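You operate a simulated robot arm through the tools that you are given. There is no shell and no other tool. Be economical: measure what you need, move in short steps, check, and stop when the job is done.

You are at the controls of a simulated robot arm. One attempt, no reset.

Task
Roll the empty cart back to its stop, brake it and pump the cradle up to the 150 mark.
Fine: the pointer ends at that mark of the scale.

The check looks at the end state, three seconds after you hand in, the way a careful person would. Anything else that was tipped, shoved, dropped, spilled or broken makes it a failure.

Robot
A 7-joint arm with a two-finger parallel gripper on a trunk, on a base that drives. Base frame: it is fixed to the floor where the robot stands at the start and does not move with it; the origin is under the middle of the robot, x ahead of it, y to its left, z up. Units: cm, rad, N and s.
With the tool pointing down near the work surface it reaches from about 10 to 44 cm from the robot's upright axis, wherever it stands. Its first joint turns from -2.897 to 2.897 rad. Places, roughly: aluminium coil [150, -225, 25]; cart [60, -40, 40]; cart brake lever [50, 0, 80]; copper coil [100, -225, 25]. Payload 1.57 kg.
The tool frame sits at the grasp point between the pads (the TCP): z along the fingers, y along the line on which they close. The tips reach 3 cm beyond it. The gripper opens to 11 cm. The fingers are 2.4 cm wide and 1.2 cm thick; the gripper's body (4.8 by 11.2 cm) begins 7.8 cm behind the TCP.
Orientation is told as [roll, pitch, yaw] about the base's x, y, z axes, in that order, counted from this pose: with the fingers straight down and closing along the base's y, the tool's x points along the base's -x, its y along +y and its z along -z.

Tools
- The arm moves only by the tool apply_moves. Its argument "rows" is text: rows parted by semicolons, each of 6 numbers parted by spaces: the shift along the tool's x, y, z in mm, then the turn, a rotation vector about the tool's x, y, z in rad. In form: x y z wx wy wz; .... A call has 1 to 10 rows; each row is the pose to reach, as a shift and turn from the pose commanded when the call began, along the tool's axes at that moment. "gripper" is the opening in per cent of the stroke, from 0 (shut) to 100 (fully open), set as the call begins (left out, the last holds). Each row takes 0.2 s and may step no farther than 5 cm and 0.15 rad from the row before; otherwise, or with a gripper value out of range, the whole call is refused. A pose out of reach is approached as far as the arm can. The call stops where the force on the tool passes 90 N (or 10 N more than at its start, if that is more) or the arm is blocked; 0.2 s more then pass. Each finger travels about 4.5 cm/s and halts on what it meets, pressing with about 38 N; the grip force reading is that of the motor and also rises with nothing between the fingers. The clock runs only during rows and for 0.2 s after the last one: add rows that repeat a pose to give the fingers time. The reply holds the time, the measured pose of the TCP, the force on the tool along the base axes, the opening and the grip force, in the units named above and with some noise, with the torque about the TCP (base axes, N m) and any sound that the robot's microphone picked up.
- Cameras (640 x 400 px; columns grow to the right, rows downward): "scene" is now at [0.46, 9.74, 152.52]; the picture's right is [-0.68, -0.73, 0.00], its down [-0.44, 0.42, -0.79] and it looks along [0.58, -0.54, -0.61] (base axes); focal length 272 px, centre (320, 200). "wrist" rides on the gripper at [7, 1.6, -14.1] in the tool frame; the picture's right is [-0.23, 0.97, 0.00], its down [-0.86, -0.20, -0.48] and it looks along [-0.47, -0.11, 0.88] (tool axes); focal length 222 px, centre (320, 200). There is no depth. A picture from a camera that has moved, and an enlarged one, comes with that camera's place and axes in the base frame and with its lens.
- grab_frame(camera): a new picture of that camera. It takes no simulated time.
- move_column(by): slides the trunk up (or, below 0, down) by that many cm; the arm and the scene camera ride with it, the base frame stays. It gives what a move gives, with no picture.
- base_move(legs): drives the robot by 1 to 6 legs, each [ahead, turn to the left] in cm and rad, along the robot's own axes; the way and the turn of a leg run together, so that a leg with both is an arc; at most 150 cm and 3.142 rad a leg. The arm and the cameras ride along, it lands a little off, and it stops where it bumps. It gives what a move gives.
- turn_head(pan, tilt): turns the head with the scene camera to pan (to the left, within 2.705 rad either way) and tilt (down, from -0.506 to 1.204), counted from straight ahead of the robot. It gives what a move gives.
- zoom(camera, box): a new picture of the part [left, top, right, bottom] of that camera's present view, enlarged. It takes no simulated time.
- sign_off(): hands the job in; it is judged then, once.

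Work in short steps. Places have to be worked out from the pictures, the camera data and where the tool is seen: move nearer, look again, correct. Check each grasp and each placing, and mend what went wrong. You have 120 turns and 78 pictures in all, those below and enlarged ones among them. Open the gripper and draw the arm clear of the work before you hand the job in, unless the task says otherwise; then end with one line.

The tools are called after "Call:" as a command line: name --argument value ..., lists and objects as JSON in quotes. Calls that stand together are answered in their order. apply_moves: Moves the arm, as the interface text tells. Its arguments: {"type":"object","properties":{"rows":{"type":"string"},"gripper":{"type":"number"}},"required":["rows"]} The other tools are called the same way: move_column (by) slides the trunk up or down; base_move (legs) drives the base; turn_head (pan, tilt) turns the head that bears the scene camera; grab_frame (camera) takes a picture; zoom (camera, box) takes an enlarged picture of a part of a camera's view; sign_off () hands the job in.

At the start:

```text
time: 0.0
position: [35.93, -19.11, 124.75]
orientation: [0.0, 0.001, 0.0]
contact_force: [-0.8, 0.2, 0.7]
wrist_torque: [-0.05, 0.01, -0.04]
gripper_width: 11.0
grip_force: 0.0
trunk travel left (down, up): [-45.0, 14.0]
robot x, y, heading: [0.14, 0.14, 0.003]
head pan, tilt: [-0.752, 0.656]
```

scene: 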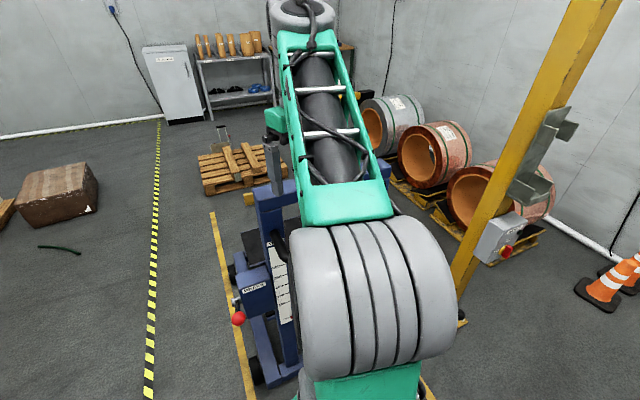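
wrist: 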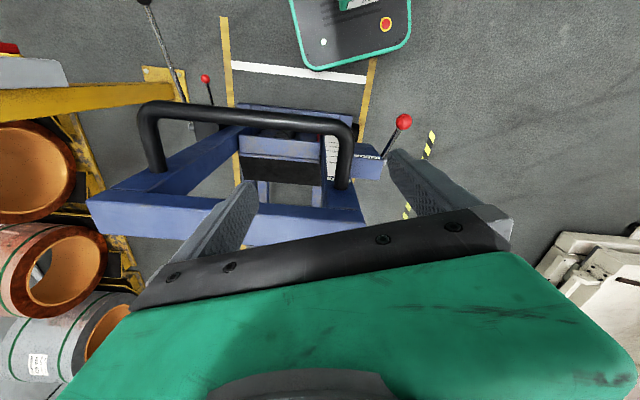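

I take a look around first: head turned straight ahead and down, to see the cart past the arm.

Call:
turn_head --pan -0.3 --tilt 0.95

Call:
grab_frame --camera "scene"

Call:
zoom --camera "wrist" --box '[80, 0, 460, 240]'

```text
time: 0.9
position: [35.99, -19.08, 124.78]
orientation: [-0.001, 0.0, 0.0]
contact_force: [0.3, 0.0, 0.6]
wrist_torque: [0.0, 0.02, -0.01]
gripper_width: 11.01
grip_force: 0.1
trunk travel left (down, up): [-45.0, 14.0]
robot x, y, heading: [0.17, 0.25, 0.003]
head pan, tilt: [-0.3, 0.949]
```

```text
75 pictures are left
camera scene: at [1.09, 13.5, 150.17], right [-0.3, -0.95, 0.0], down [-0.78, 0.24, -0.58], along [0.56, -0.17, -0.81], focal length 272 px, centre (320, 200)
```

scene: 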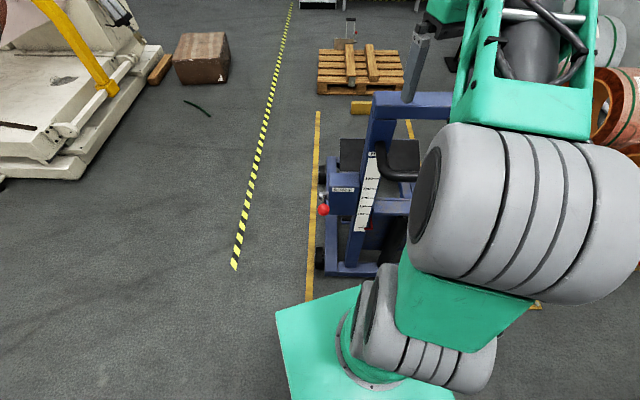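

```text
1.67 times, centred on (270, 120) of wrist
camera zoom: at [29.1, -17.59, 138.99], right [0.23, 0.97, 0.0], down [0.85, -0.2, 0.48], along [0.47, -0.11, -0.88], focal length 370 px, centre (403, 333)
```

zoom: 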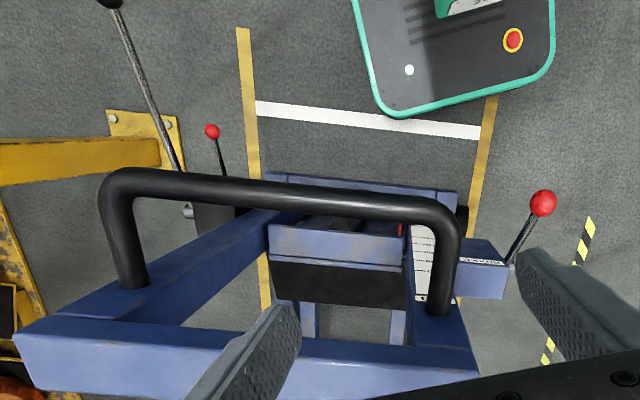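

The cart sits in a lane; I need close-ups of the labels, the scale and the lane ends.

Call:
zoom --camera "scene" --box '[300, 80, 460, 180]'

Call:
zoom --camera "scene" --box '[310, 140, 430, 215]'

Call:
zoom --camera "wrist" --box '[240, 80, 420, 195]'

Call:
zoom --camera "wrist" --box '[130, 0, 290, 140]'

```text
4.00 times, centred on (380, 130) of scene
camera zoom: at [1.09, 13.5, 150.17], right [-0.3, -0.95, 0.0], down [-0.78, 0.24, -0.58], along [0.56, -0.17, -0.81], focal length 1090 px, centre (80, 480)
```

zoom: 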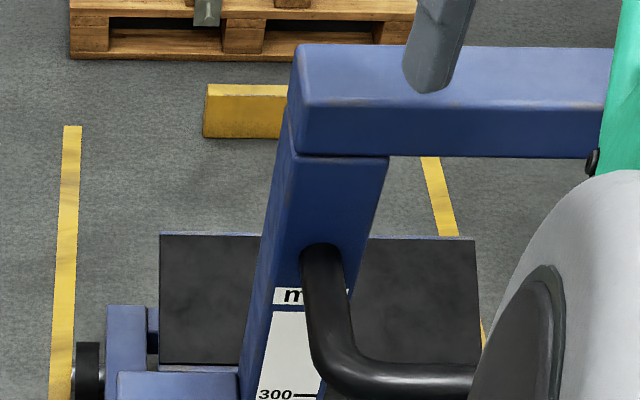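

```text
5.33 times, centred on (370, 178) of scene
camera zoom: at [1.09, 13.5, 150.17], right [-0.3, -0.95, 0.0], down [-0.78, 0.24, -0.58], along [0.56, -0.17, -0.81], focal length 1454 px, centre (53, 320)
```

zoom: 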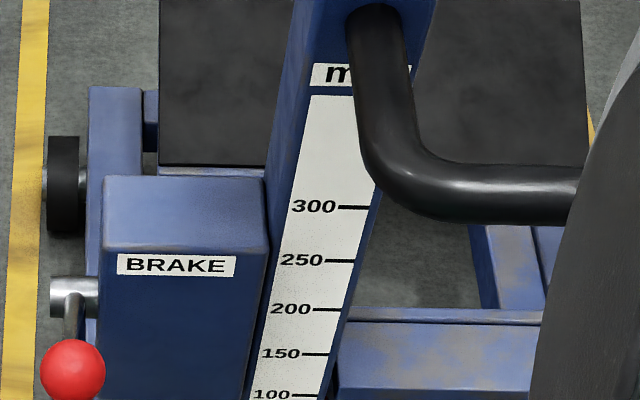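

```text
3.48 times, centred on (330, 138) of wrist
camera zoom: at [29.1, -17.59, 138.99], right [0.23, 0.97, 0.0], down [0.85, -0.2, 0.48], along [0.47, -0.11, -0.88], focal length 773 px, centre (285, 417)
```

zoom: 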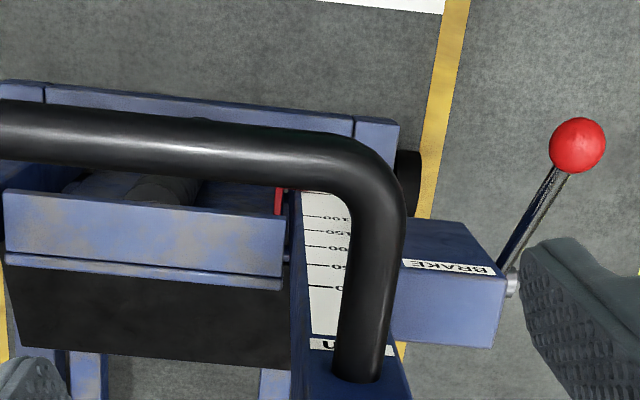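

```text
2.86 times, centred on (210, 70) of wrist
camera zoom: at [29.1, -17.59, 138.99], right [0.23, 0.97, 0.0], down [0.85, -0.2, 0.48], along [0.47, -0.11, -0.88], focal length 635 px, centre (634, 571)
```

zoom: 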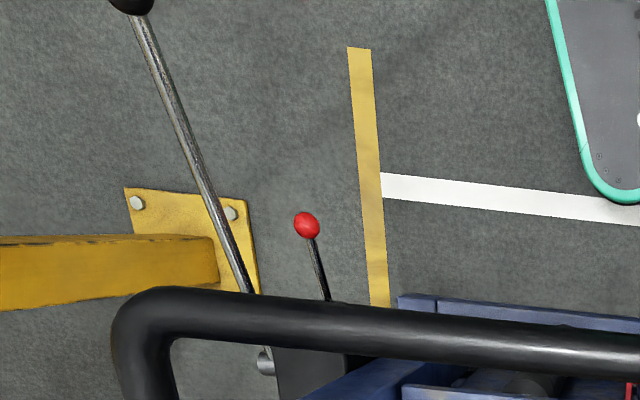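

Lane runs at about -0.32 rad yaw, with a yellow stop block at its far end near (191,-87). I check behind and to the right of the robot before backing off for a side view.

Call:
turn_head --pan 2.6 --tilt 0.5

Call:
grab_frame --camera "scene"

Call:
turn_head --pan -1.5 --tilt 0.6

Call:
grab_frame --camera "scene"

Call:
turn_head --pan -2.6 --tilt 0.5

Call:
grab_frame --camera "scene"

```text
time: 3.4
position: [35.88, -19.16, 124.82]
orientation: [-0.002, 0.001, 0.0]
contact_force: [-0.3, 0.2, 0.3]
wrist_torque: [0.0, -0.03, 0.01]
gripper_width: 10.99
grip_force: 0.1
trunk travel left (down, up): [-45.0, 14.0]
robot x, y, heading: [-0.13, -0.06, 0.001]
head pan, tilt: [2.601, 0.499]
```

```text
69 pictures are left
camera scene: at [-13.66, 20.35, 153.91], right [0.52, 0.86, 0.0], down [0.41, -0.25, -0.88], along [-0.75, 0.45, -0.48], focal length 272 px, centre (320, 200)
```

scene: 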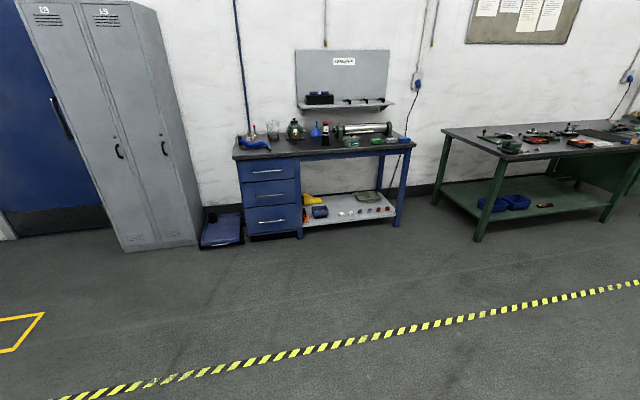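

```text
time: 6.8
position: [35.98, -19.22, 124.75]
orientation: [0.0, -0.001, -0.001]
contact_force: [-0.4, 0.3, -0.2]
wrist_torque: [0.0, 0.0, 0.02]
gripper_width: 11.02
grip_force: 0.1
trunk travel left (down, up): [-45.0, 14.0]
robot x, y, heading: [0.09, -0.05, 0.002]
head pan, tilt: [-1.499, 0.6]
```

```text
68 pictures are left
camera scene: at [-5.23, 6.84, 153.0], right [-1.0, -0.07, 0.0], down [-0.04, 0.56, -0.83], along [0.06, -0.82, -0.56], focal length 272 px, centre (320, 200)
```

scene: 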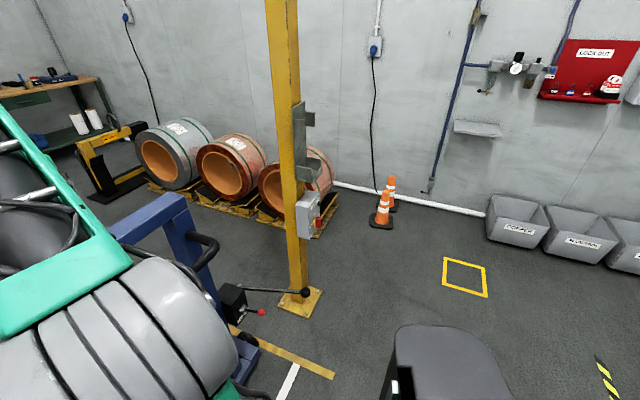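

```text
time: 8.1
position: [36.01, -19.08, 124.64]
orientation: [0.0, 0.001, 0.0]
contact_force: [0.3, 0.7, 0.0]
wrist_torque: [-0.01, -0.04, -0.02]
gripper_width: 10.97
grip_force: 0.1
trunk travel left (down, up): [-45.0, 14.0]
robot x, y, heading: [-0.28, -0.21, -0.005]
head pan, tilt: [-2.601, 0.499]
```

```text
67 pictures are left
camera scene: at [-13.66, 10.97, 153.91], right [-0.52, 0.86, 0.0], down [0.41, 0.25, -0.88], along [-0.75, -0.45, -0.48], focal length 272 px, centre (320, 200)
```

scene: 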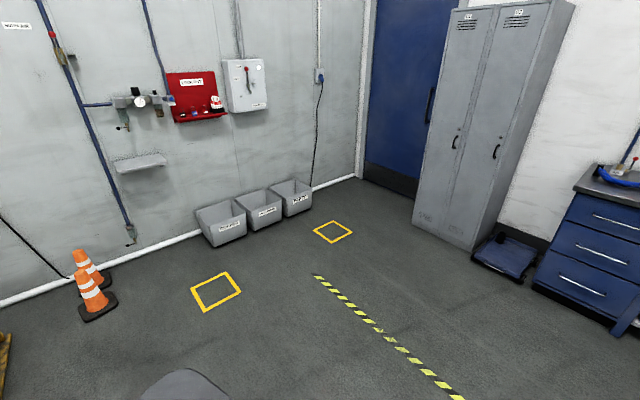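

Space behind is free. I back away 70 cm to get a clear overall view of the cart.

Call:
base_move --legs '[[-70, 0]]'

Call:
turn_head --pan -0.15 --tilt 0.6

Call:
grab_frame --camera "scene"

Call:
grab_frame --camera "wrist"

```text
time: 11.9
position: [-34.05, -19.1, 124.72]
orientation: [-0.002, -0.001, 0.004]
contact_force: [-0.3, 0.1, 1.0]
wrist_torque: [0.0, -0.04, -0.01]
gripper_width: 11.0
grip_force: 0.1
trunk travel left (down, up): [-45.0, 14.0]
robot x, y, heading: [-70.48, -0.17, 0.002]
head pan, tilt: [-2.601, 0.499]
```

```text
time: 14.2
position: [-34.09, -19.09, 124.71]
orientation: [0.0, -0.001, 0.004]
contact_force: [0.4, 0.8, -0.8]
wrist_torque: [0.01, -0.01, 0.01]
gripper_width: 10.99
grip_force: 0.0
trunk travel left (down, up): [-45.0, 14.0]
robot x, y, heading: [-70.09, -0.27, 0.003]
head pan, tilt: [-0.15, 0.6]
```

```text
66 pictures are left
camera scene: at [-67.37, 14.21, 153.0], right [-0.15, -0.99, 0.0], down [-0.56, 0.08, -0.83], along [0.82, -0.12, -0.56], focal length 272 px, centre (320, 200)
```

scene: 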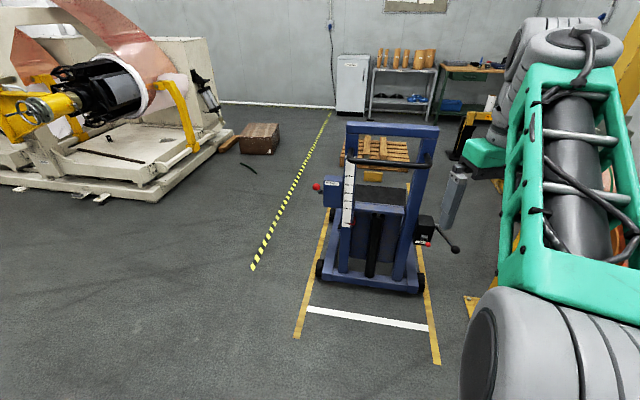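

```text
65 pictures are left
camera wrist: at [-41.03, -17.61, 138.99], right [0.22, 0.97, 0.0], down [0.86, -0.2, 0.48], along [0.47, -0.11, -0.88], focal length 222 px, centre (320, 200)
```

wrist: 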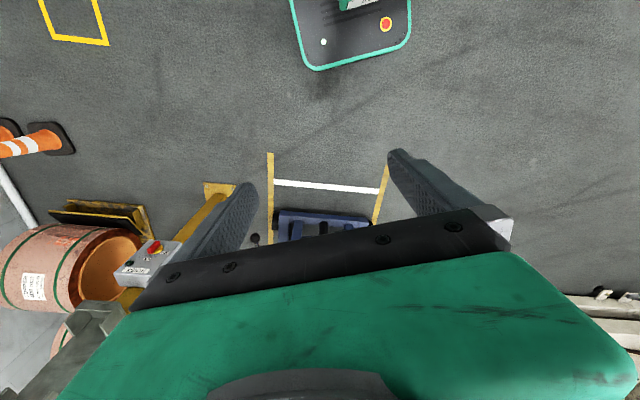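

Good overall view. I zoom on the cart and on the far end.

Call:
zoom --camera "scene" --box '[290, 110, 480, 230]'

Call:
zoom --camera "scene" --box '[300, 170, 460, 320]'

Call:
zoom --camera "scene" --box '[300, 160, 380, 230]'

```text
3.33 times, centred on (385, 170) of scene
camera zoom: at [-67.37, 14.21, 153.0], right [-0.15, -0.99, 0.0], down [-0.56, 0.08, -0.83], along [0.82, -0.12, -0.56], focal length 908 px, centre (103, 300)
```

zoom: 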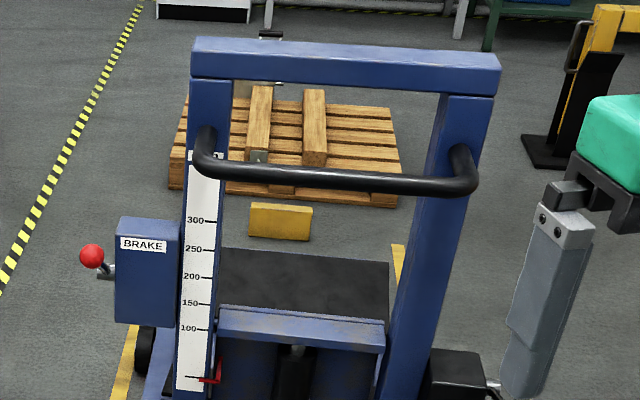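

```text
2.67 times, centred on (380, 245) of scene
camera zoom: at [-67.37, 14.21, 153.0], right [-0.15, -0.99, 0.0], down [-0.56, 0.08, -0.83], along [0.82, -0.12, -0.56], focal length 727 px, centre (160, 80)
```

zoom: 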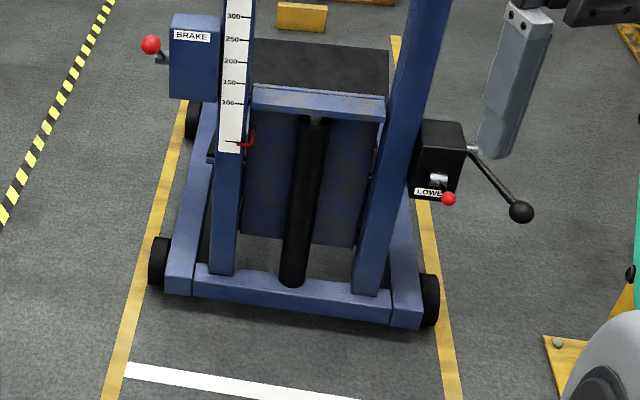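

```text
5.71 times, centred on (340, 195) of scene
camera zoom: at [-67.37, 14.21, 153.0], right [-0.15, -0.99, 0.0], down [-0.56, 0.08, -0.83], along [0.82, -0.12, -0.56], focal length 1557 px, centre (206, 229)
```

zoom: 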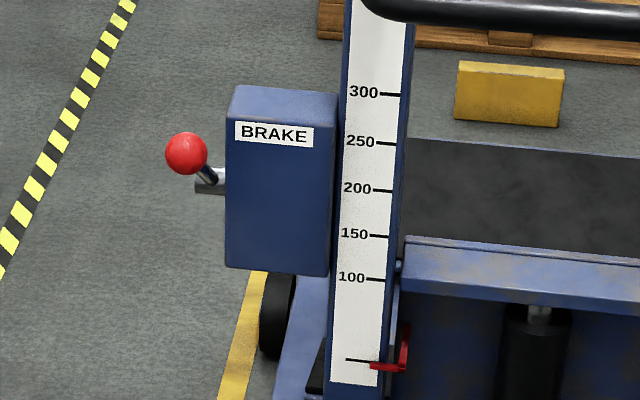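

The pointer is at the lowest mark. The brake lever ball is at about (42,0,84), the pump-lever ball at about (5,-53,73), and the handle bar runs at z≈100 with its centre near (34,-31). I drive to a stand-off behind the handle, aligned with the lane at -0.32 rad, and turn the wrist 90° to take the bar.

Call:
base_move --legs '[[0, 0.083], [56.5, 0], [0, -0.403]]'

Call:
apply_moves --rows "0 0 0 0 0 0.15; 0 0 0 0 0 0.3; 0 0 0 0 0 0.45; 0 0 0 0 0 0.6; 0 0 0 0 0 0.75; 0 0 0 0 0 0.9; 0 0 0 0 0 1.05; 0 0 0 0 0 1.2; 0 0 0 0 0 1.35; 0 0 0 0 0 1.5"

Call:
grab_frame --camera "wrist"

Call:
turn_head --pan -0.15 --tilt 0.75

Call:
grab_frame --camera "scene"

```text
time: 19.1
position: [14.73, -24.95, 124.66]
orientation: [0.001, 0.001, -0.321]
contact_force: [0.2, -0.5, -0.3]
wrist_torque: [0.04, -0.04, -0.02]
gripper_width: 11.01
grip_force: 0.0
trunk travel left (down, up): [-45.0, 14.0]
robot x, y, heading: [-13.72, 4.39, -0.321]
head pan, tilt: [-0.15, 0.6]
```

```text
time: 21.3
position: [14.61, -25.01, 124.71]
orientation: [0.001, -0.002, -1.821]
contact_force: [-0.7, -0.7, -0.2]
wrist_torque: [0.01, 0.02, -0.04]
gripper_width: 11.0
grip_force: 0.1
trunk travel left (down, up): [-45.0, 14.0]
robot x, y, heading: [-13.46, 4.41, -0.319]
head pan, tilt: [-0.15, 0.6]
```

```text
61 pictures are left
camera wrist: at [18.04, -18.72, 138.93], right [0.89, -0.46, 0.0], down [-0.41, -0.78, 0.48], along [-0.22, -0.42, -0.88], focal length 222 px, centre (320, 200)
```

wrist: 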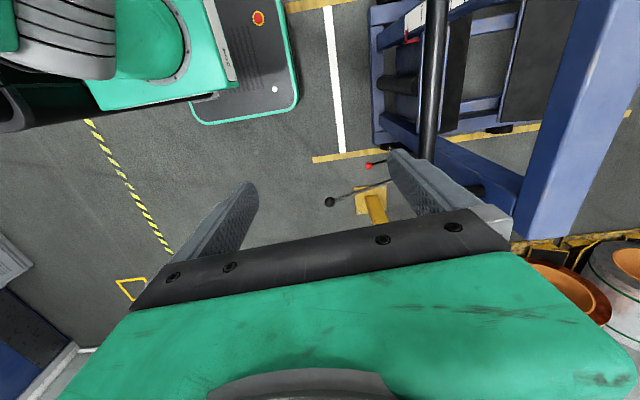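

```text
time: 22.0
position: [14.71, -25.02, 124.65]
orientation: [0.0, 0.0, -1.82]
contact_force: [0.4, 0.5, 0.2]
wrist_torque: [-0.02, -0.01, 0.01]
gripper_width: 11.01
grip_force: 0.2
trunk travel left (down, up): [-45.0, 14.0]
robot x, y, heading: [-13.65, 4.52, -0.318]
head pan, tilt: [-0.15, 0.75]
```

```text
60 pictures are left
camera scene: at [-6.72, 17.55, 151.72], right [-0.45, -0.89, 0.0], down [-0.61, 0.31, -0.73], along [0.65, -0.33, -0.68], focal length 272 px, centre (320, 200)
```

scene: 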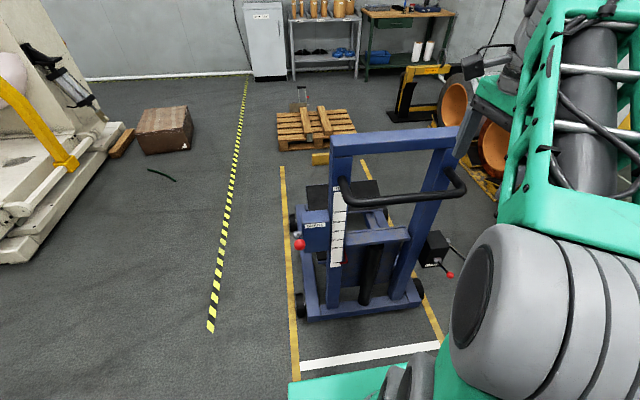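

Bar lies about 18 cm ahead of the TCP. I finish the yaw and drive 18 cm ahead so the open fingers are above the bar, then look.

Call:
apply_moves --rows "0 0 0 0 0 0.06"

Call:
base_move --legs '[[18, 0]]'

Call:
grab_frame --camera "wrist"

Call:
grab_frame --camera "scene"

```text
time: 22.4
position: [14.6, -24.94, 124.69]
orientation: [-0.001, -0.001, -1.879]
contact_force: [0.1, 0.1, 0.4]
wrist_torque: [0.0, -0.01, -0.01]
gripper_width: 11.0
grip_force: 0.0
trunk travel left (down, up): [-45.0, 14.0]
robot x, y, heading: [-13.44, 4.58, -0.324]
head pan, tilt: [-0.15, 0.75]
```

```text
time: 23.9
position: [31.98, -30.88, 124.65]
orientation: [0.0, -0.002, -1.882]
contact_force: [0.7, -0.6, -0.6]
wrist_torque: [0.03, 0.02, -0.01]
gripper_width: 11.01
grip_force: 0.0
trunk travel left (down, up): [-45.0, 14.0]
robot x, y, heading: [3.79, -1.27, -0.323]
head pan, tilt: [-0.15, 0.75]
```

```text
59 pictures are left
camera wrist: at [35.82, -24.74, 138.93], right [0.86, -0.51, 0.0], down [-0.45, -0.75, 0.48], along [-0.25, -0.41, -0.88], focal length 222 px, centre (320, 200)
```

wrist: 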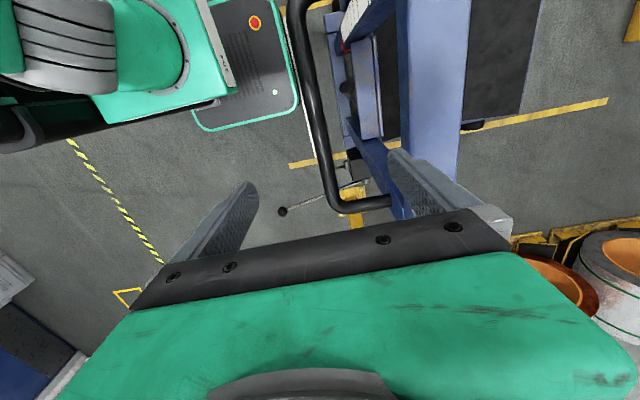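

```text
58 pictures are left
camera scene: at [10.71, 11.75, 151.71], right [-0.45, -0.89, 0.0], down [-0.61, 0.31, -0.73], along [0.65, -0.33, -0.68], focal length 272 px, centre (320, 200)
```

scene: 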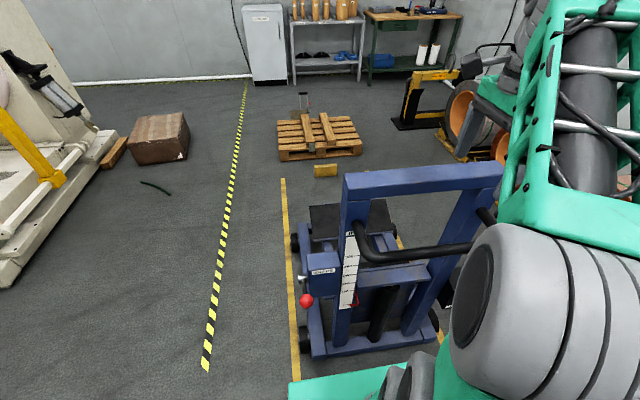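

The bar passes right beneath the TCP (at y=-30.9 it's x≈31.7). I close partly to 70 % and lower the trunk in two steps.

Call:
apply_moves --rows "0 0 0 0 0 0; 0 0 0 0 0 0; 0 0 0 0 0 0" --gripper 72

Call:
move_column --by -16

Call:
grab_frame --camera "wrist"

Call:
grab_frame --camera "scene"

```text
time: 24.7
position: [32.12, -30.82, 124.75]
orientation: [0.0, 0.0, -1.882]
contact_force: [0.7, 0.4, 0.3]
wrist_torque: [0.03, -0.02, -0.01]
gripper_width: 7.91
grip_force: 0.0
trunk travel left (down, up): [-45.0, 14.0]
robot x, y, heading: [4.25, -1.04, -0.325]
head pan, tilt: [-0.15, 0.75]
```

```text
time: 26.6
position: [32.04, -30.8, 108.81]
orientation: [0.002, 0.0, -1.881]
contact_force: [0.5, -0.8, -0.3]
wrist_torque: [0.01, 0.02, -0.01]
gripper_width: 7.95
grip_force: 0.1
trunk travel left (down, up): [-29.0, 30.0]
robot x, y, heading: [4.21, -1.49, -0.324]
head pan, tilt: [-0.15, 0.75]
```

```text
57 pictures are left
camera wrist: at [35.79, -24.72, 122.95], right [0.86, -0.51, 0.0], down [-0.45, -0.75, 0.48], along [-0.25, -0.41, -0.88], focal length 222 px, centre (320, 200)
```

wrist: 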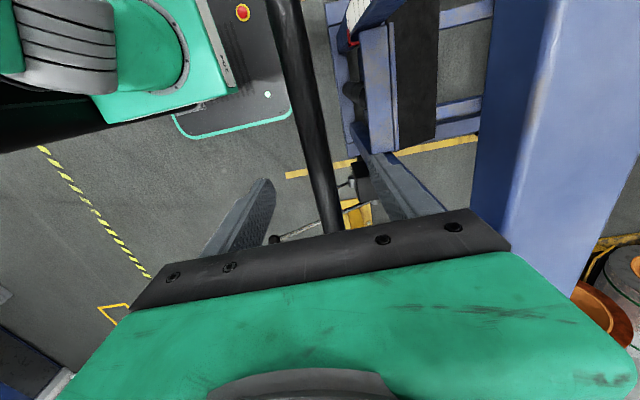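

```text
56 pictures are left
camera scene: at [10.68, 11.77, 135.72], right [-0.45, -0.89, 0.0], down [-0.61, 0.31, -0.73], along [0.65, -0.33, -0.68], focal length 272 px, centre (320, 200)
```

scene: 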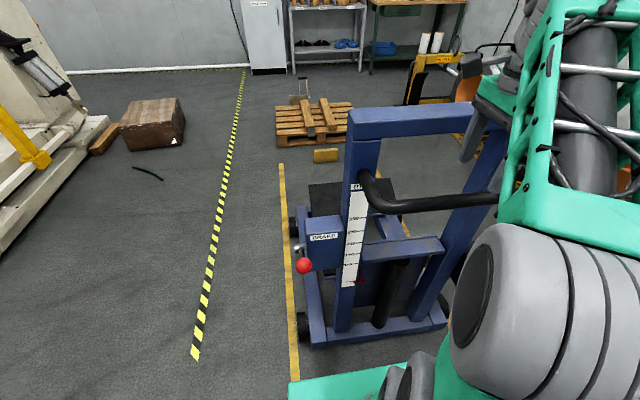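

Bar lies between the fingers and the mast is clear. I lower 6 more and look.

Call:
move_column --by -6

Call:
grab_frame --camera "wrist"

```text
time: 27.6
position: [31.89, -30.79, 102.77]
orientation: [0.0, 0.0, -1.879]
contact_force: [-0.4, -0.5, 0.6]
wrist_torque: [0.0, 0.0, -0.03]
gripper_width: 7.92
grip_force: 0.0
trunk travel left (down, up): [-23.0, 36.0]
robot x, y, heading: [3.42, -1.15, -0.325]
head pan, tilt: [-0.15, 0.75]
```

```text
55 pictures are left
camera wrist: at [35.78, -24.72, 116.94], right [0.86, -0.51, 0.0], down [-0.45, -0.75, 0.48], along [-0.25, -0.41, -0.88], focal length 222 px, centre (320, 200)
```

wrist: 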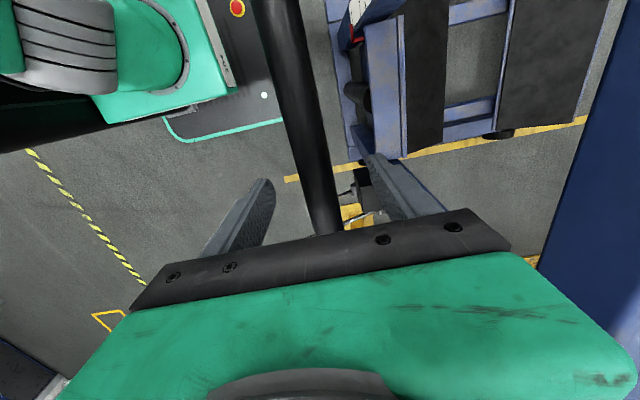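

Bar is still a bit below; I lower 3.5 more and then close on it.

Call:
move_column --by -3.5

Call:
apply_moves --rows "0 0 0 0 0 0; 0 0 0 0 0 0; 0 0 0 0 0 0; 0 0 0 0 0 0; 0 0 0 0 0 0" --gripper 0

Call:
grab_frame --camera "wrist"

```text
time: 28.4
position: [32.11, -30.79, 99.2]
orientation: [-0.002, 0.0, -1.882]
contact_force: [0.7, 1.1, -0.1]
wrist_torque: [0.0, 0.0, -0.02]
gripper_width: 7.93
grip_force: 0.1
trunk travel left (down, up): [-19.5, 39.5]
robot x, y, heading: [3.88, -0.77, -0.32]
head pan, tilt: [-0.15, 0.75]
```

```text
time: 29.6
position: [31.81, -30.77, 99.17]
orientation: [0.0, 0.002, -1.883]
contact_force: [-12.8, 6.1, -5.3]
wrist_torque: [0.04, -0.05, -0.72]
gripper_width: 2.8
grip_force: 32.1
trunk travel left (down, up): [-19.5, 39.5]
robot x, y, heading: [3.74, -1.24, -0.32]
head pan, tilt: [-0.15, 0.75]
```

```text
54 pictures are left
camera wrist: at [35.65, -24.7, 113.45], right [0.86, -0.52, 0.0], down [-0.45, -0.75, 0.48], along [-0.25, -0.41, -0.88], focal length 222 px, centre (320, 200)
```

wrist: 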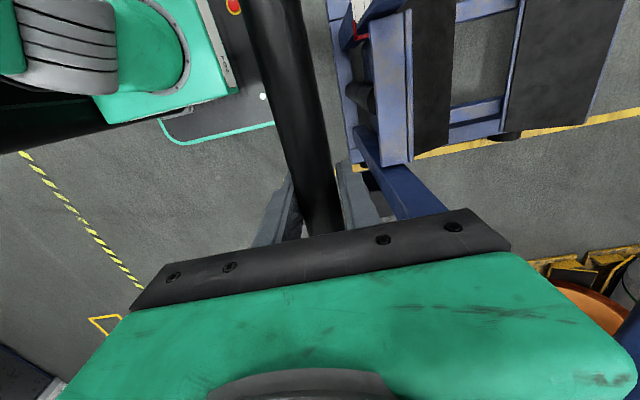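

The bar is held (width 2.8). Now a short trial push of 4 cm to feel whether the cart rolls.

Call:
base_move --legs '[[4, 0]]'

Call:
grab_frame --camera "scene"

```text
time: 30.4
position: [32.04, -30.64, 99.27]
orientation: [-0.028, 0.023, -1.896]
contact_force: [-46.6, 7.4, 3.3]
wrist_torque: [0.14, -0.24, -0.42]
gripper_width: 2.79
grip_force: 37.7
trunk travel left (down, up): [-19.5, 39.5]
robot x, y, heading: [5.14, -1.62, -0.333]
head pan, tilt: [-0.15, 0.75]
stopped in leg 1: the force on the tool passed its limit at 98 N (the readings are from after the stop); the commanded pose is now the measured one
```

```text
53 pictures are left
camera scene: at [11.59, 11.35, 126.26], right [-0.47, -0.89, 0.0], down [-0.6, 0.32, -0.73], along [0.65, -0.34, -0.68], focal length 272 px, centre (320, 200)
```

scene: 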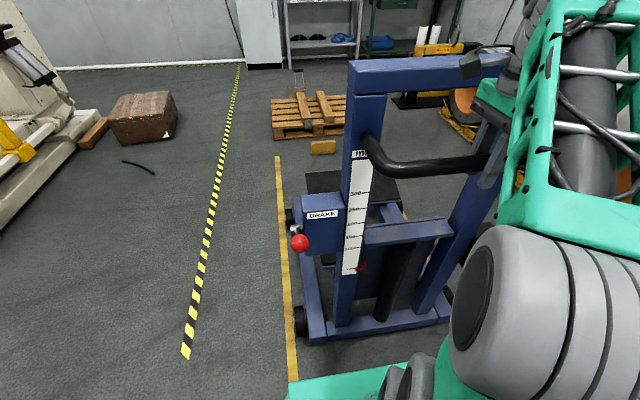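

It doesn't roll: the brake is apparently on. I let go, and zoom on the brake lever for markings.

Call:
apply_moves --rows "0 0 0 0 0 0; 0 0 0 0 0 0; 0 0 0 0 0 0; 0 0 0 0 0 0" --gripper 72

Call:
zoom --camera "scene" --box '[270, 195, 380, 270]'

Call:
move_column --by 20

Call:
zoom --camera "scene" --box '[270, 220, 380, 340]'

```text
time: 31.4
position: [32.65, -30.81, 98.97]
orientation: [-0.028, 0.018, -1.892]
contact_force: [0.6, 0.3, 0.3]
wrist_torque: [0.02, 0.0, 0.03]
gripper_width: 7.93
grip_force: 0.0
trunk travel left (down, up): [-19.5, 39.5]
robot x, y, heading: [5.12, -1.41, -0.326]
head pan, tilt: [-0.15, 0.75]
```

```text
5.33 times, centred on (325, 232) of scene
camera zoom: at [12.11, 11.27, 126.22], right [-0.46, -0.89, 0.0], down [-0.6, 0.31, -0.73], along [0.65, -0.34, -0.68], focal length 1454 px, centre (293, 27)
```

zoom: 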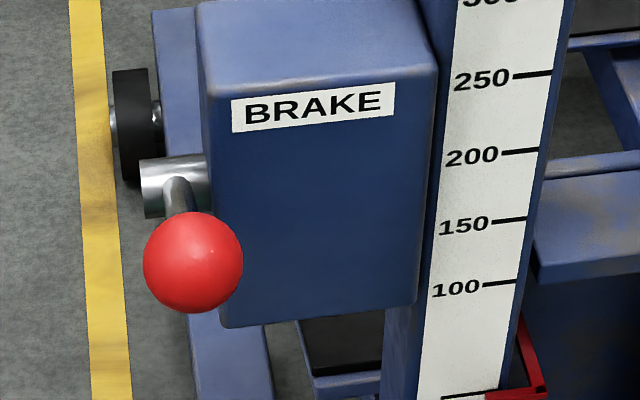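

```text
time: 33.5
position: [32.64, -30.76, 119.03]
orientation: [-0.028, 0.019, -1.893]
contact_force: [-0.1, -0.5, -0.1]
wrist_torque: [0.01, 0.0, 0.0]
gripper_width: 7.92
grip_force: 0.1
trunk travel left (down, up): [-39.5, 19.5]
robot x, y, heading: [5.49, -1.43, -0.331]
head pan, tilt: [-0.15, 0.75]
```

```text
3.33 times, centred on (325, 280) of scene
camera zoom: at [12.11, 11.27, 146.21], right [-0.46, -0.89, 0.0], down [-0.61, 0.31, -0.73], along [0.65, -0.34, -0.68], focal length 908 px, centre (303, -67)
```

zoom: 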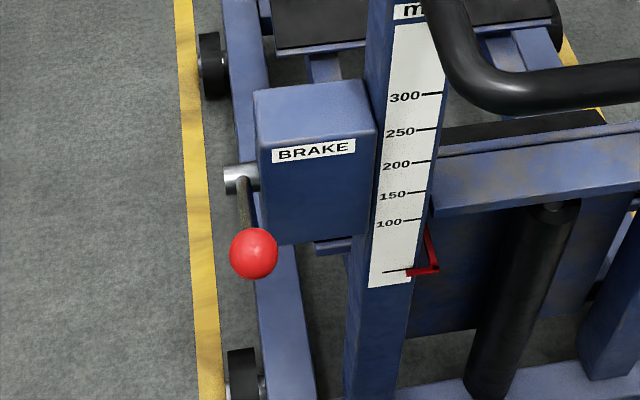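

Ball triangulates to (41.8,-0.3,85.7), pivot (54,-4.5,75): a 17 cm lever leaning 40° up towards me. I carry the hand left at safe height while turning the wrist back, to grip the ball from above.

Call:
apply_moves --rows "32 0 0 0 0 -0.15; 64 0 0 0 0 -0.3; 96 0 0 0 0 -0.45; 128 0 0 0 0 -0.6; 160 -2 0 0 0 -0.75; 192 -4 0 0 0 -0.9; 224 -6 0 0 0 -1.05; 256 -8 0 0 0 -1.2; 288 -10 0 0 0 -1.35; 320 -10 0 0 0 -1.5" --gripper 80

Call:
grab_frame --camera "wrist"

```text
time: 35.7
position: [41.75, -0.34, 119.63]
orientation: [0.017, 0.03, -0.388]
contact_force: [0.4, -0.5, 0.1]
wrist_torque: [-0.01, 0.02, 0.0]
gripper_width: 8.81
grip_force: 0.1
trunk travel left (down, up): [-39.5, 19.5]
robot x, y, heading: [5.27, -1.77, -0.333]
head pan, tilt: [-0.15, 0.75]
```

```text
50 pictures are left
camera wrist: at [36.27, 3.29, 134.14], right [0.58, 0.81, 0.01], down [0.73, -0.52, 0.45], along [0.37, -0.25, -0.89], focal length 222 px, centre (320, 200)
```

wrist: 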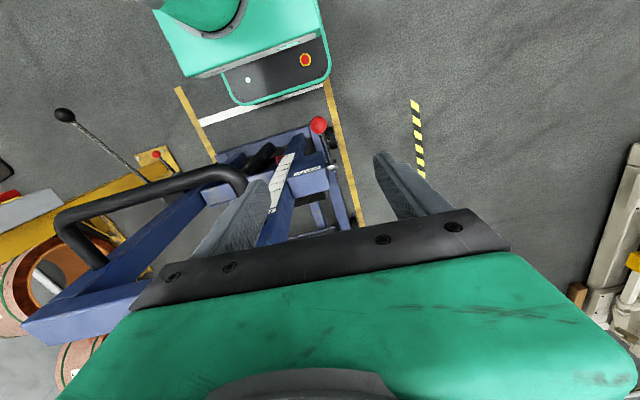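

TCP is exactly above the ball. I correct the small tilt and yaw, lower the trunk 34 cm around the ball, then check.

Call:
apply_moves --rows "0 0 0 0.017 -0.03 -0.063; 0 0 0 0.017 -0.03 -0.063"

Call:
move_column --by -26

Call:
grab_frame --camera "wrist"

```text
time: 36.3
position: [41.65, -0.31, 119.69]
orientation: [0.0, 0.002, -0.327]
contact_force: [0.2, -0.2, 0.8]
wrist_torque: [0.0, 0.01, 0.02]
gripper_width: 8.79
grip_force: 0.1
trunk travel left (down, up): [-39.5, 19.5]
robot x, y, heading: [5.32, -1.23, -0.33]
head pan, tilt: [-0.15, 0.75]
```

```text
time: 39.0
position: [41.7, -0.27, 93.66]
orientation: [0.0, 0.0, -0.329]
contact_force: [-0.1, 0.4, 0.1]
wrist_torque: [0.0, -0.02, 0.0]
gripper_width: 8.82
grip_force: 0.1
trunk travel left (down, up): [-13.5, 45.5]
robot x, y, heading: [4.95, -1.72, -0.329]
head pan, tilt: [-0.15, 0.75]
```

```text
49 pictures are left
camera wrist: at [35.7, 3.35, 107.92], right [0.53, 0.85, 0.0], down [0.74, -0.47, 0.48], along [0.41, -0.25, -0.88], focal length 222 px, centre (320, 200)
```

wrist: 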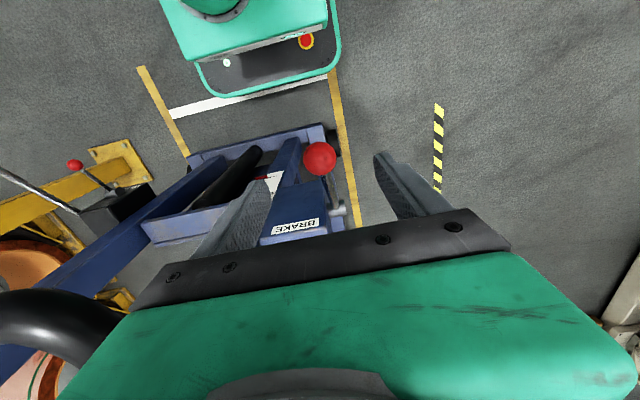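

Ball still lines up. I lower the last 8 cm and close.

Call:
move_column --by -8

Call:
apply_moves --rows "0 0 0 0 0 0; 0 0 0 0 0 0; 0 0 0 0 0 0; 0 0 0 0 0 0; 0 0 0 0 0 0; 0 0 0 0 0 0" --gripper 0

Call:
grab_frame --camera "wrist"

```text
time: 40.2
position: [41.73, -0.25, 85.6]
orientation: [-0.002, 0.0, -0.329]
contact_force: [0.3, 1.0, 0.3]
wrist_torque: [0.01, 0.03, 0.03]
gripper_width: 8.79
grip_force: 0.0
trunk travel left (down, up): [-5.5, 53.5]
robot x, y, heading: [5.51, -1.9, -0.334]
head pan, tilt: [-0.15, 0.75]
```

```text
time: 41.6
position: [41.69, -0.41, 85.68]
orientation: [0.001, 0.0, -0.331]
contact_force: [-4.0, -9.7, -1.0]
wrist_torque: [-0.12, 0.12, -0.16]
gripper_width: 3.53
grip_force: 40.6
trunk travel left (down, up): [-5.5, 53.5]
robot x, y, heading: [5.27, -1.62, -0.327]
head pan, tilt: [-0.15, 0.75]
```

```text
48 pictures are left
camera wrist: at [35.68, 3.26, 99.92], right [0.53, 0.85, 0.0], down [0.74, -0.47, 0.48], along [0.41, -0.25, -0.88], focal length 222 px, centre (320, 200)
```

wrist: 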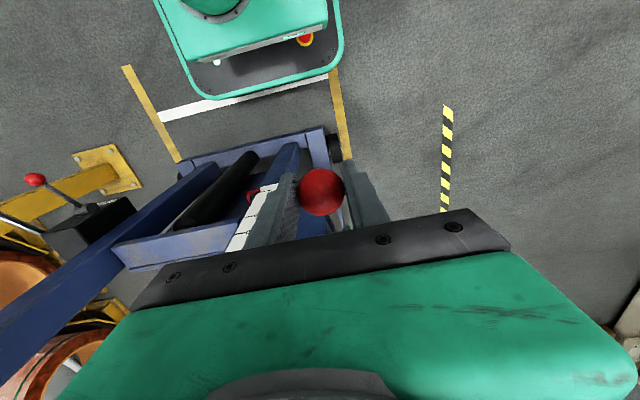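

Ball is held at 3.53 cm. I try lifting it along its arc by about 3 cm first (up and away), watching the force.

Call:
apply_moves --rows "-6 0 -8 0 0 0; -13 0 -15 0 0 0; -20 0 -22 0 0 0"

```text
time: 42.4
position: [43.85, -1.16, 87.95]
orientation: [0.006, -0.011, -0.33]
contact_force: [3.3, -13.6, -13.9]
wrist_torque: [-0.47, -0.34, 0.14]
gripper_width: 3.32
grip_force: 40.6
trunk travel left (down, up): [-5.5, 53.5]
robot x, y, heading: [5.13, -1.44, -0.328]
head pan, tilt: [-0.15, 0.75]
```

Call:
zoom --camera "wrist" --box '[220, 120, 420, 245]'

Call:
grab_frame --camera "scene"

```text
3.20 times, centred on (320, 182) of wrist
camera zoom: at [37.62, 2.53, 102.22], right [0.53, 0.85, 0.01], down [0.74, -0.47, 0.49], along [0.41, -0.25, -0.87], focal length 711 px, centre (320, 256)
```

zoom: 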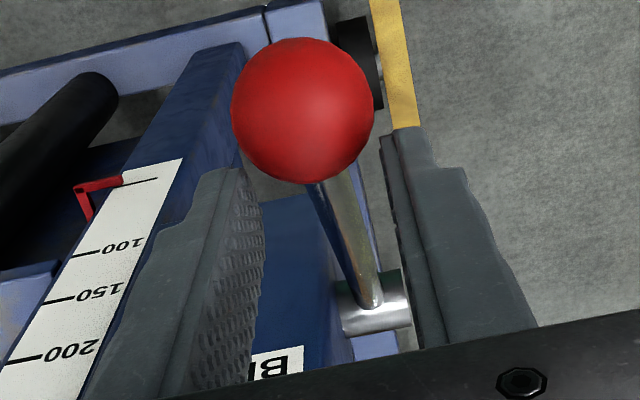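

```text
46 pictures are left
camera scene: at [12.22, 11.15, 112.26], right [-0.46, -0.89, 0.0], down [-0.61, 0.32, -0.73], along [0.65, -0.34, -0.68], focal length 272 px, centre (320, 200)
```

scene: 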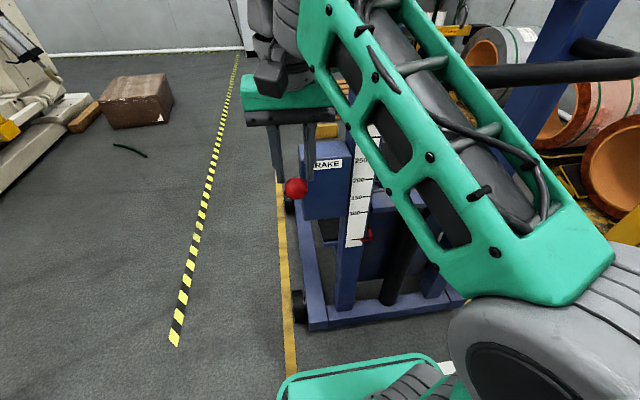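

The fingers slid off; the ball hasn't moved, so upward is the stop side or very stiff. I re-grip and try downward along the arc.

Call:
apply_moves --rows "0 0 0 0 0 0; 0 0 0 0 0 0; 10 0 12 0 0 0; 20 0 26 0 0 0; 20 0 26 0 0 0" --gripper 60

Call:
apply_moves --rows "0 0 0 0 0 0; 0 0 0 0 0 0; 0 0 0 0 0 0; 0 0 0 0 0 0; 0 0 0 0 0 0" --gripper 0

Call:
apply_moves --rows "6 0 8 0 0 0; 11 0 16 0 0 0; 16 0 24 0 0 0"

Call:
grab_frame --camera "wrist"

```text
time: 43.6
position: [41.64, -0.28, 85.15]
orientation: [0.002, -0.001, -0.328]
contact_force: [-0.3, 0.4, 0.4]
wrist_torque: [-0.01, -0.01, -0.01]
gripper_width: 6.61
grip_force: 0.0
trunk travel left (down, up): [-5.5, 53.5]
robot x, y, heading: [5.27, -1.64, -0.327]
head pan, tilt: [-0.15, 0.75]
```

```text
time: 44.8
position: [41.6, -0.47, 85.3]
orientation: [0.002, 0.0, -0.328]
contact_force: [-0.2, -1.4, -0.5]
wrist_torque: [0.0, 0.02, -0.01]
gripper_width: 3.54
grip_force: 42.2
trunk travel left (down, up): [-5.5, 53.5]
robot x, y, heading: [5.49, -1.82, -0.324]
head pan, tilt: [-0.15, 0.75]
```

```text
time: 45.6
position: [39.99, 0.08, 82.94]
orientation: [0.001, -0.002, -0.329]
contact_force: [-4.2, -4.4, 11.6]
wrist_torque: [-0.49, -1.1, -0.01]
gripper_width: 3.55
grip_force: 42.4
trunk travel left (down, up): [-5.5, 53.5]
robot x, y, heading: [5.19, -1.45, -0.328]
head pan, tilt: [-0.15, 0.75]
```

```text
45 pictures are left
camera wrist: at [34.02, 3.82, 97.16], right [0.53, 0.85, 0.0], down [0.74, -0.47, 0.48], along [0.41, -0.25, -0.88], focal length 222 px, centre (320, 200)
```

wrist: 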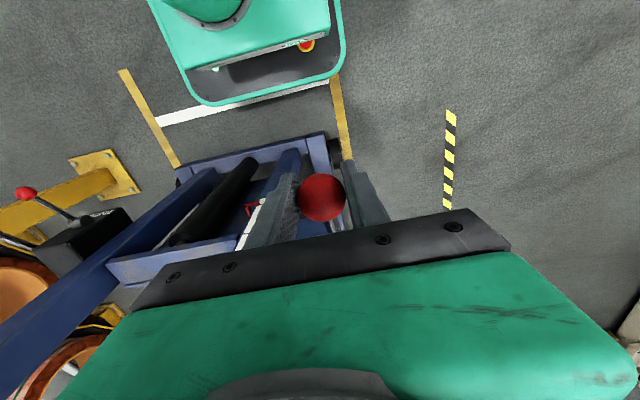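

The ball follows: downward is the way. I continue along the arc about the pivot.

Call:
apply_moves --rows "6 0 12 0 0 0; 11 0 24 0 0 0; 15 0 38 0 0 0; 18 0 52 0 0 0"

```text
time: 46.6
position: [38.27, 0.64, 77.73]
orientation: [0.001, -0.002, -0.33]
contact_force: [-7.1, -10.3, 8.3]
wrist_torque: [-0.37, -0.97, -0.1]
gripper_width: 3.58
grip_force: 42.8
trunk travel left (down, up): [-5.5, 53.5]
robot x, y, heading: [5.0, -1.59, -0.329]
head pan, tilt: [-0.15, 0.75]
```

Call:
apply_moves --rows "2 0 15 0 0 0; 3 0 29 0 0 0; 2 0 44 0 0 0; 0 0 58 0 0 0"

Call:
grab_frame --camera "wrist"

```text
time: 47.6
position: [38.27, 0.72, 71.77]
orientation: [0.0, 0.0, -0.329]
contact_force: [-12.2, -12.3, 3.8]
wrist_torque: [-0.36, -0.77, -0.06]
gripper_width: 3.56
grip_force: 42.7
trunk travel left (down, up): [-5.5, 53.5]
robot x, y, heading: [5.19, -2.14, -0.329]
head pan, tilt: [-0.15, 0.75]
```

```text
44 pictures are left
camera wrist: at [32.35, 4.4, 86.18], right [0.53, 0.85, 0.0], down [0.74, -0.47, 0.48], along [0.41, -0.25, -0.88], focal length 222 px, centre (320, 200)
```

wrist: 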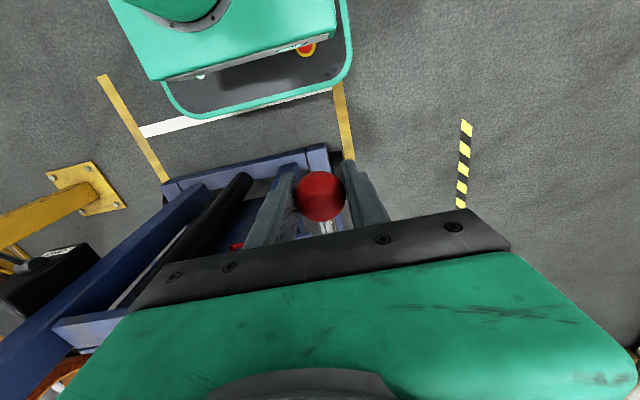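

Call:
apply_moves --rows "-3 0 14 0 0 0; -7 0 28 0 0 0; -13 0 42 0 0 0; -20 0 55 0 0 0"

```text
time: 48.6
position: [40.22, -0.04, 66.22]
orientation: [0.001, 0.0, -0.328]
contact_force: [-7.6, -1.3, -0.1]
wrist_torque: [-0.29, -0.75, 0.05]
gripper_width: 3.58
grip_force: 41.9
trunk travel left (down, up): [-5.5, 53.5]
robot x, y, heading: [5.58, -1.68, -0.328]
head pan, tilt: [-0.15, 0.75]
```

Call:
apply_moves --rows "-8 0 13 0 0 0; -16 0 24 0 0 0; -26 0 36 0 0 0; -37 0 45 0 0 0"

Call:
grab_frame --camera "wrist"

Call:
grab_frame --camera "scene"

```text
time: 49.6
position: [44.19, -1.28, 61.94]
orientation: [0.006, -0.011, -0.33]
contact_force: [17.9, -0.3, 33.9]
wrist_torque: [0.16, 0.93, -0.1]
gripper_width: 3.54
grip_force: 42.1
trunk travel left (down, up): [-5.5, 53.5]
robot x, y, heading: [5.39, -1.51, -0.327]
head pan, tilt: [-0.15, 0.75]
```

```text
43 pictures are left
camera wrist: at [38.03, 2.42, 76.23], right [0.53, 0.85, 0.01], down [0.74, -0.47, 0.49], along [0.42, -0.25, -0.87], focal length 222 px, centre (320, 200)
```

wrist: 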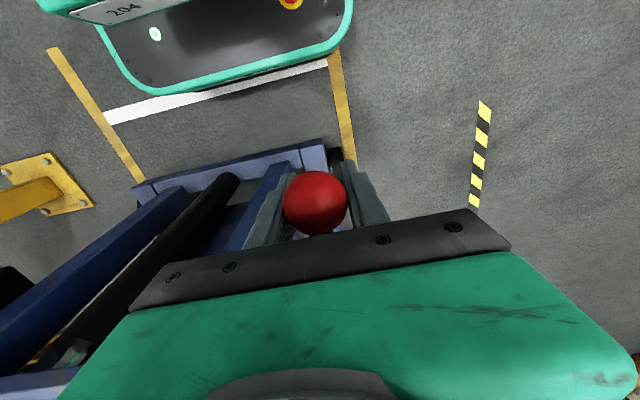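

```text
42 pictures are left
camera scene: at [12.13, 11.22, 112.22], right [-0.46, -0.89, 0.0], down [-0.6, 0.32, -0.73], along [0.65, -0.34, -0.68], focal length 272 px, centre (320, 200)
```

scene: 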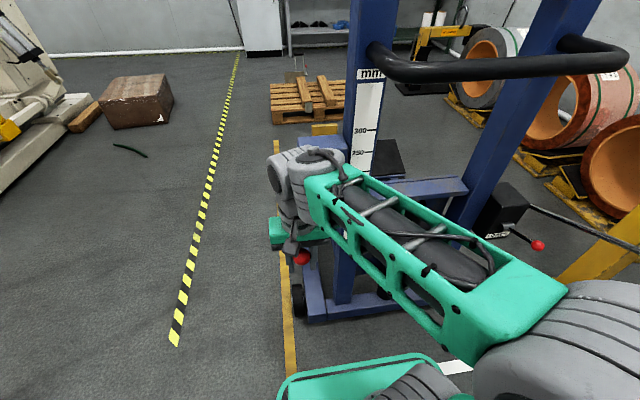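

The lever came to its lower stop (34 N upward reaction). I open, back off 3 cm and raise the trunk clear.

Call:
apply_moves --rows "0 0 -4 0 0 0; 0 0 -4 0 0 0; 15 0 -10 0 0 0; 30 0 -20 0 0 0; 40 0 -40 0 0 0" --gripper 55

Call:
move_column --by 52

Call:
zoom --camera "scene" --box '[230, 200, 480, 360]'

```text
time: 50.8
position: [40.19, 0.15, 65.93]
orientation: [0.002, 0.002, -0.329]
contact_force: [0.3, -0.6, -0.8]
wrist_torque: [0.0, 0.0, 0.03]
gripper_width: 6.06
grip_force: 0.1
trunk travel left (down, up): [-5.5, 53.5]
robot x, y, heading: [5.56, -1.67, -0.333]
head pan, tilt: [-0.15, 0.75]
```

```text
refused: 52 is not a number from -40 to 40
```

```text
2.50 times, centred on (355, 280) of scene
camera zoom: at [12.1, 11.25, 112.21], right [-0.46, -0.89, 0.0], down [-0.61, 0.31, -0.73], along [0.65, -0.34, -0.68], focal length 681 px, centre (232, 0)
```

zoom: 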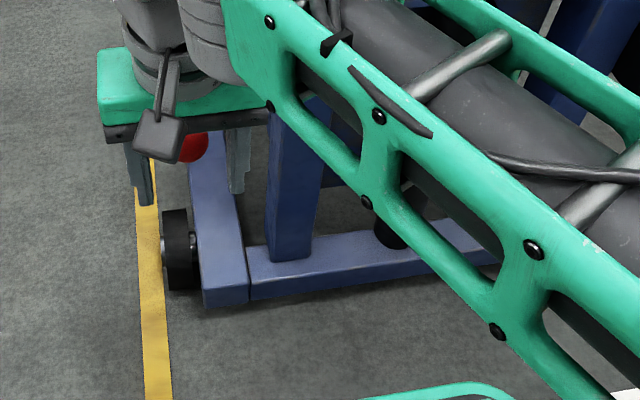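

Call:
move_column --by 38

Call:
apply_moves --rows "0 0 -40 0 0 0; 0 0 -80 0 0 0; 0 0 -120 0 0 0; 0 0 -155 0 0 0"

Call:
grab_frame --camera "scene"

```text
time: 54.4
position: [40.19, 0.15, 103.82]
orientation: [0.0, 0.002, -0.328]
contact_force: [-0.5, 0.1, 0.3]
wrist_torque: [0.0, 0.0, -0.02]
gripper_width: 6.05
grip_force: 0.1
trunk travel left (down, up): [-43.5, 15.5]
robot x, y, heading: [5.38, -1.54, -0.332]
head pan, tilt: [-0.15, 0.75]
```

```text
time: 55.4
position: [40.12, 0.04, 119.38]
orientation: [0.001, -0.001, -0.326]
contact_force: [0.3, -0.1, 0.6]
wrist_torque: [0.03, -0.01, 0.01]
gripper_width: 6.03
grip_force: 0.0
trunk travel left (down, up): [-43.5, 15.5]
robot x, y, heading: [5.19, -1.86, -0.328]
head pan, tilt: [-0.15, 0.75]
```

```text
40 pictures are left
camera scene: at [12.1, 11.25, 150.21], right [-0.46, -0.89, 0.0], down [-0.61, 0.31, -0.73], along [0.65, -0.34, -0.68], focal length 272 px, centre (320, 200)
```

scene: 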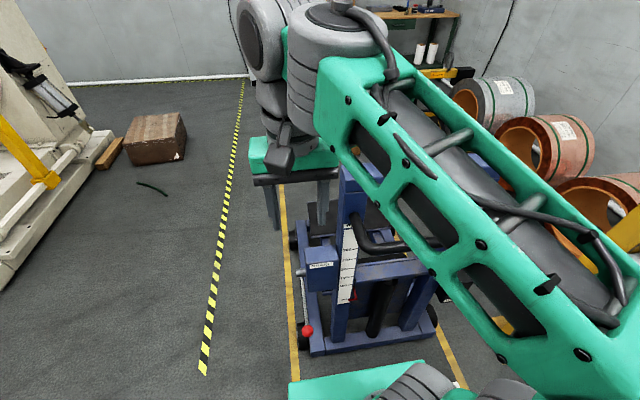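

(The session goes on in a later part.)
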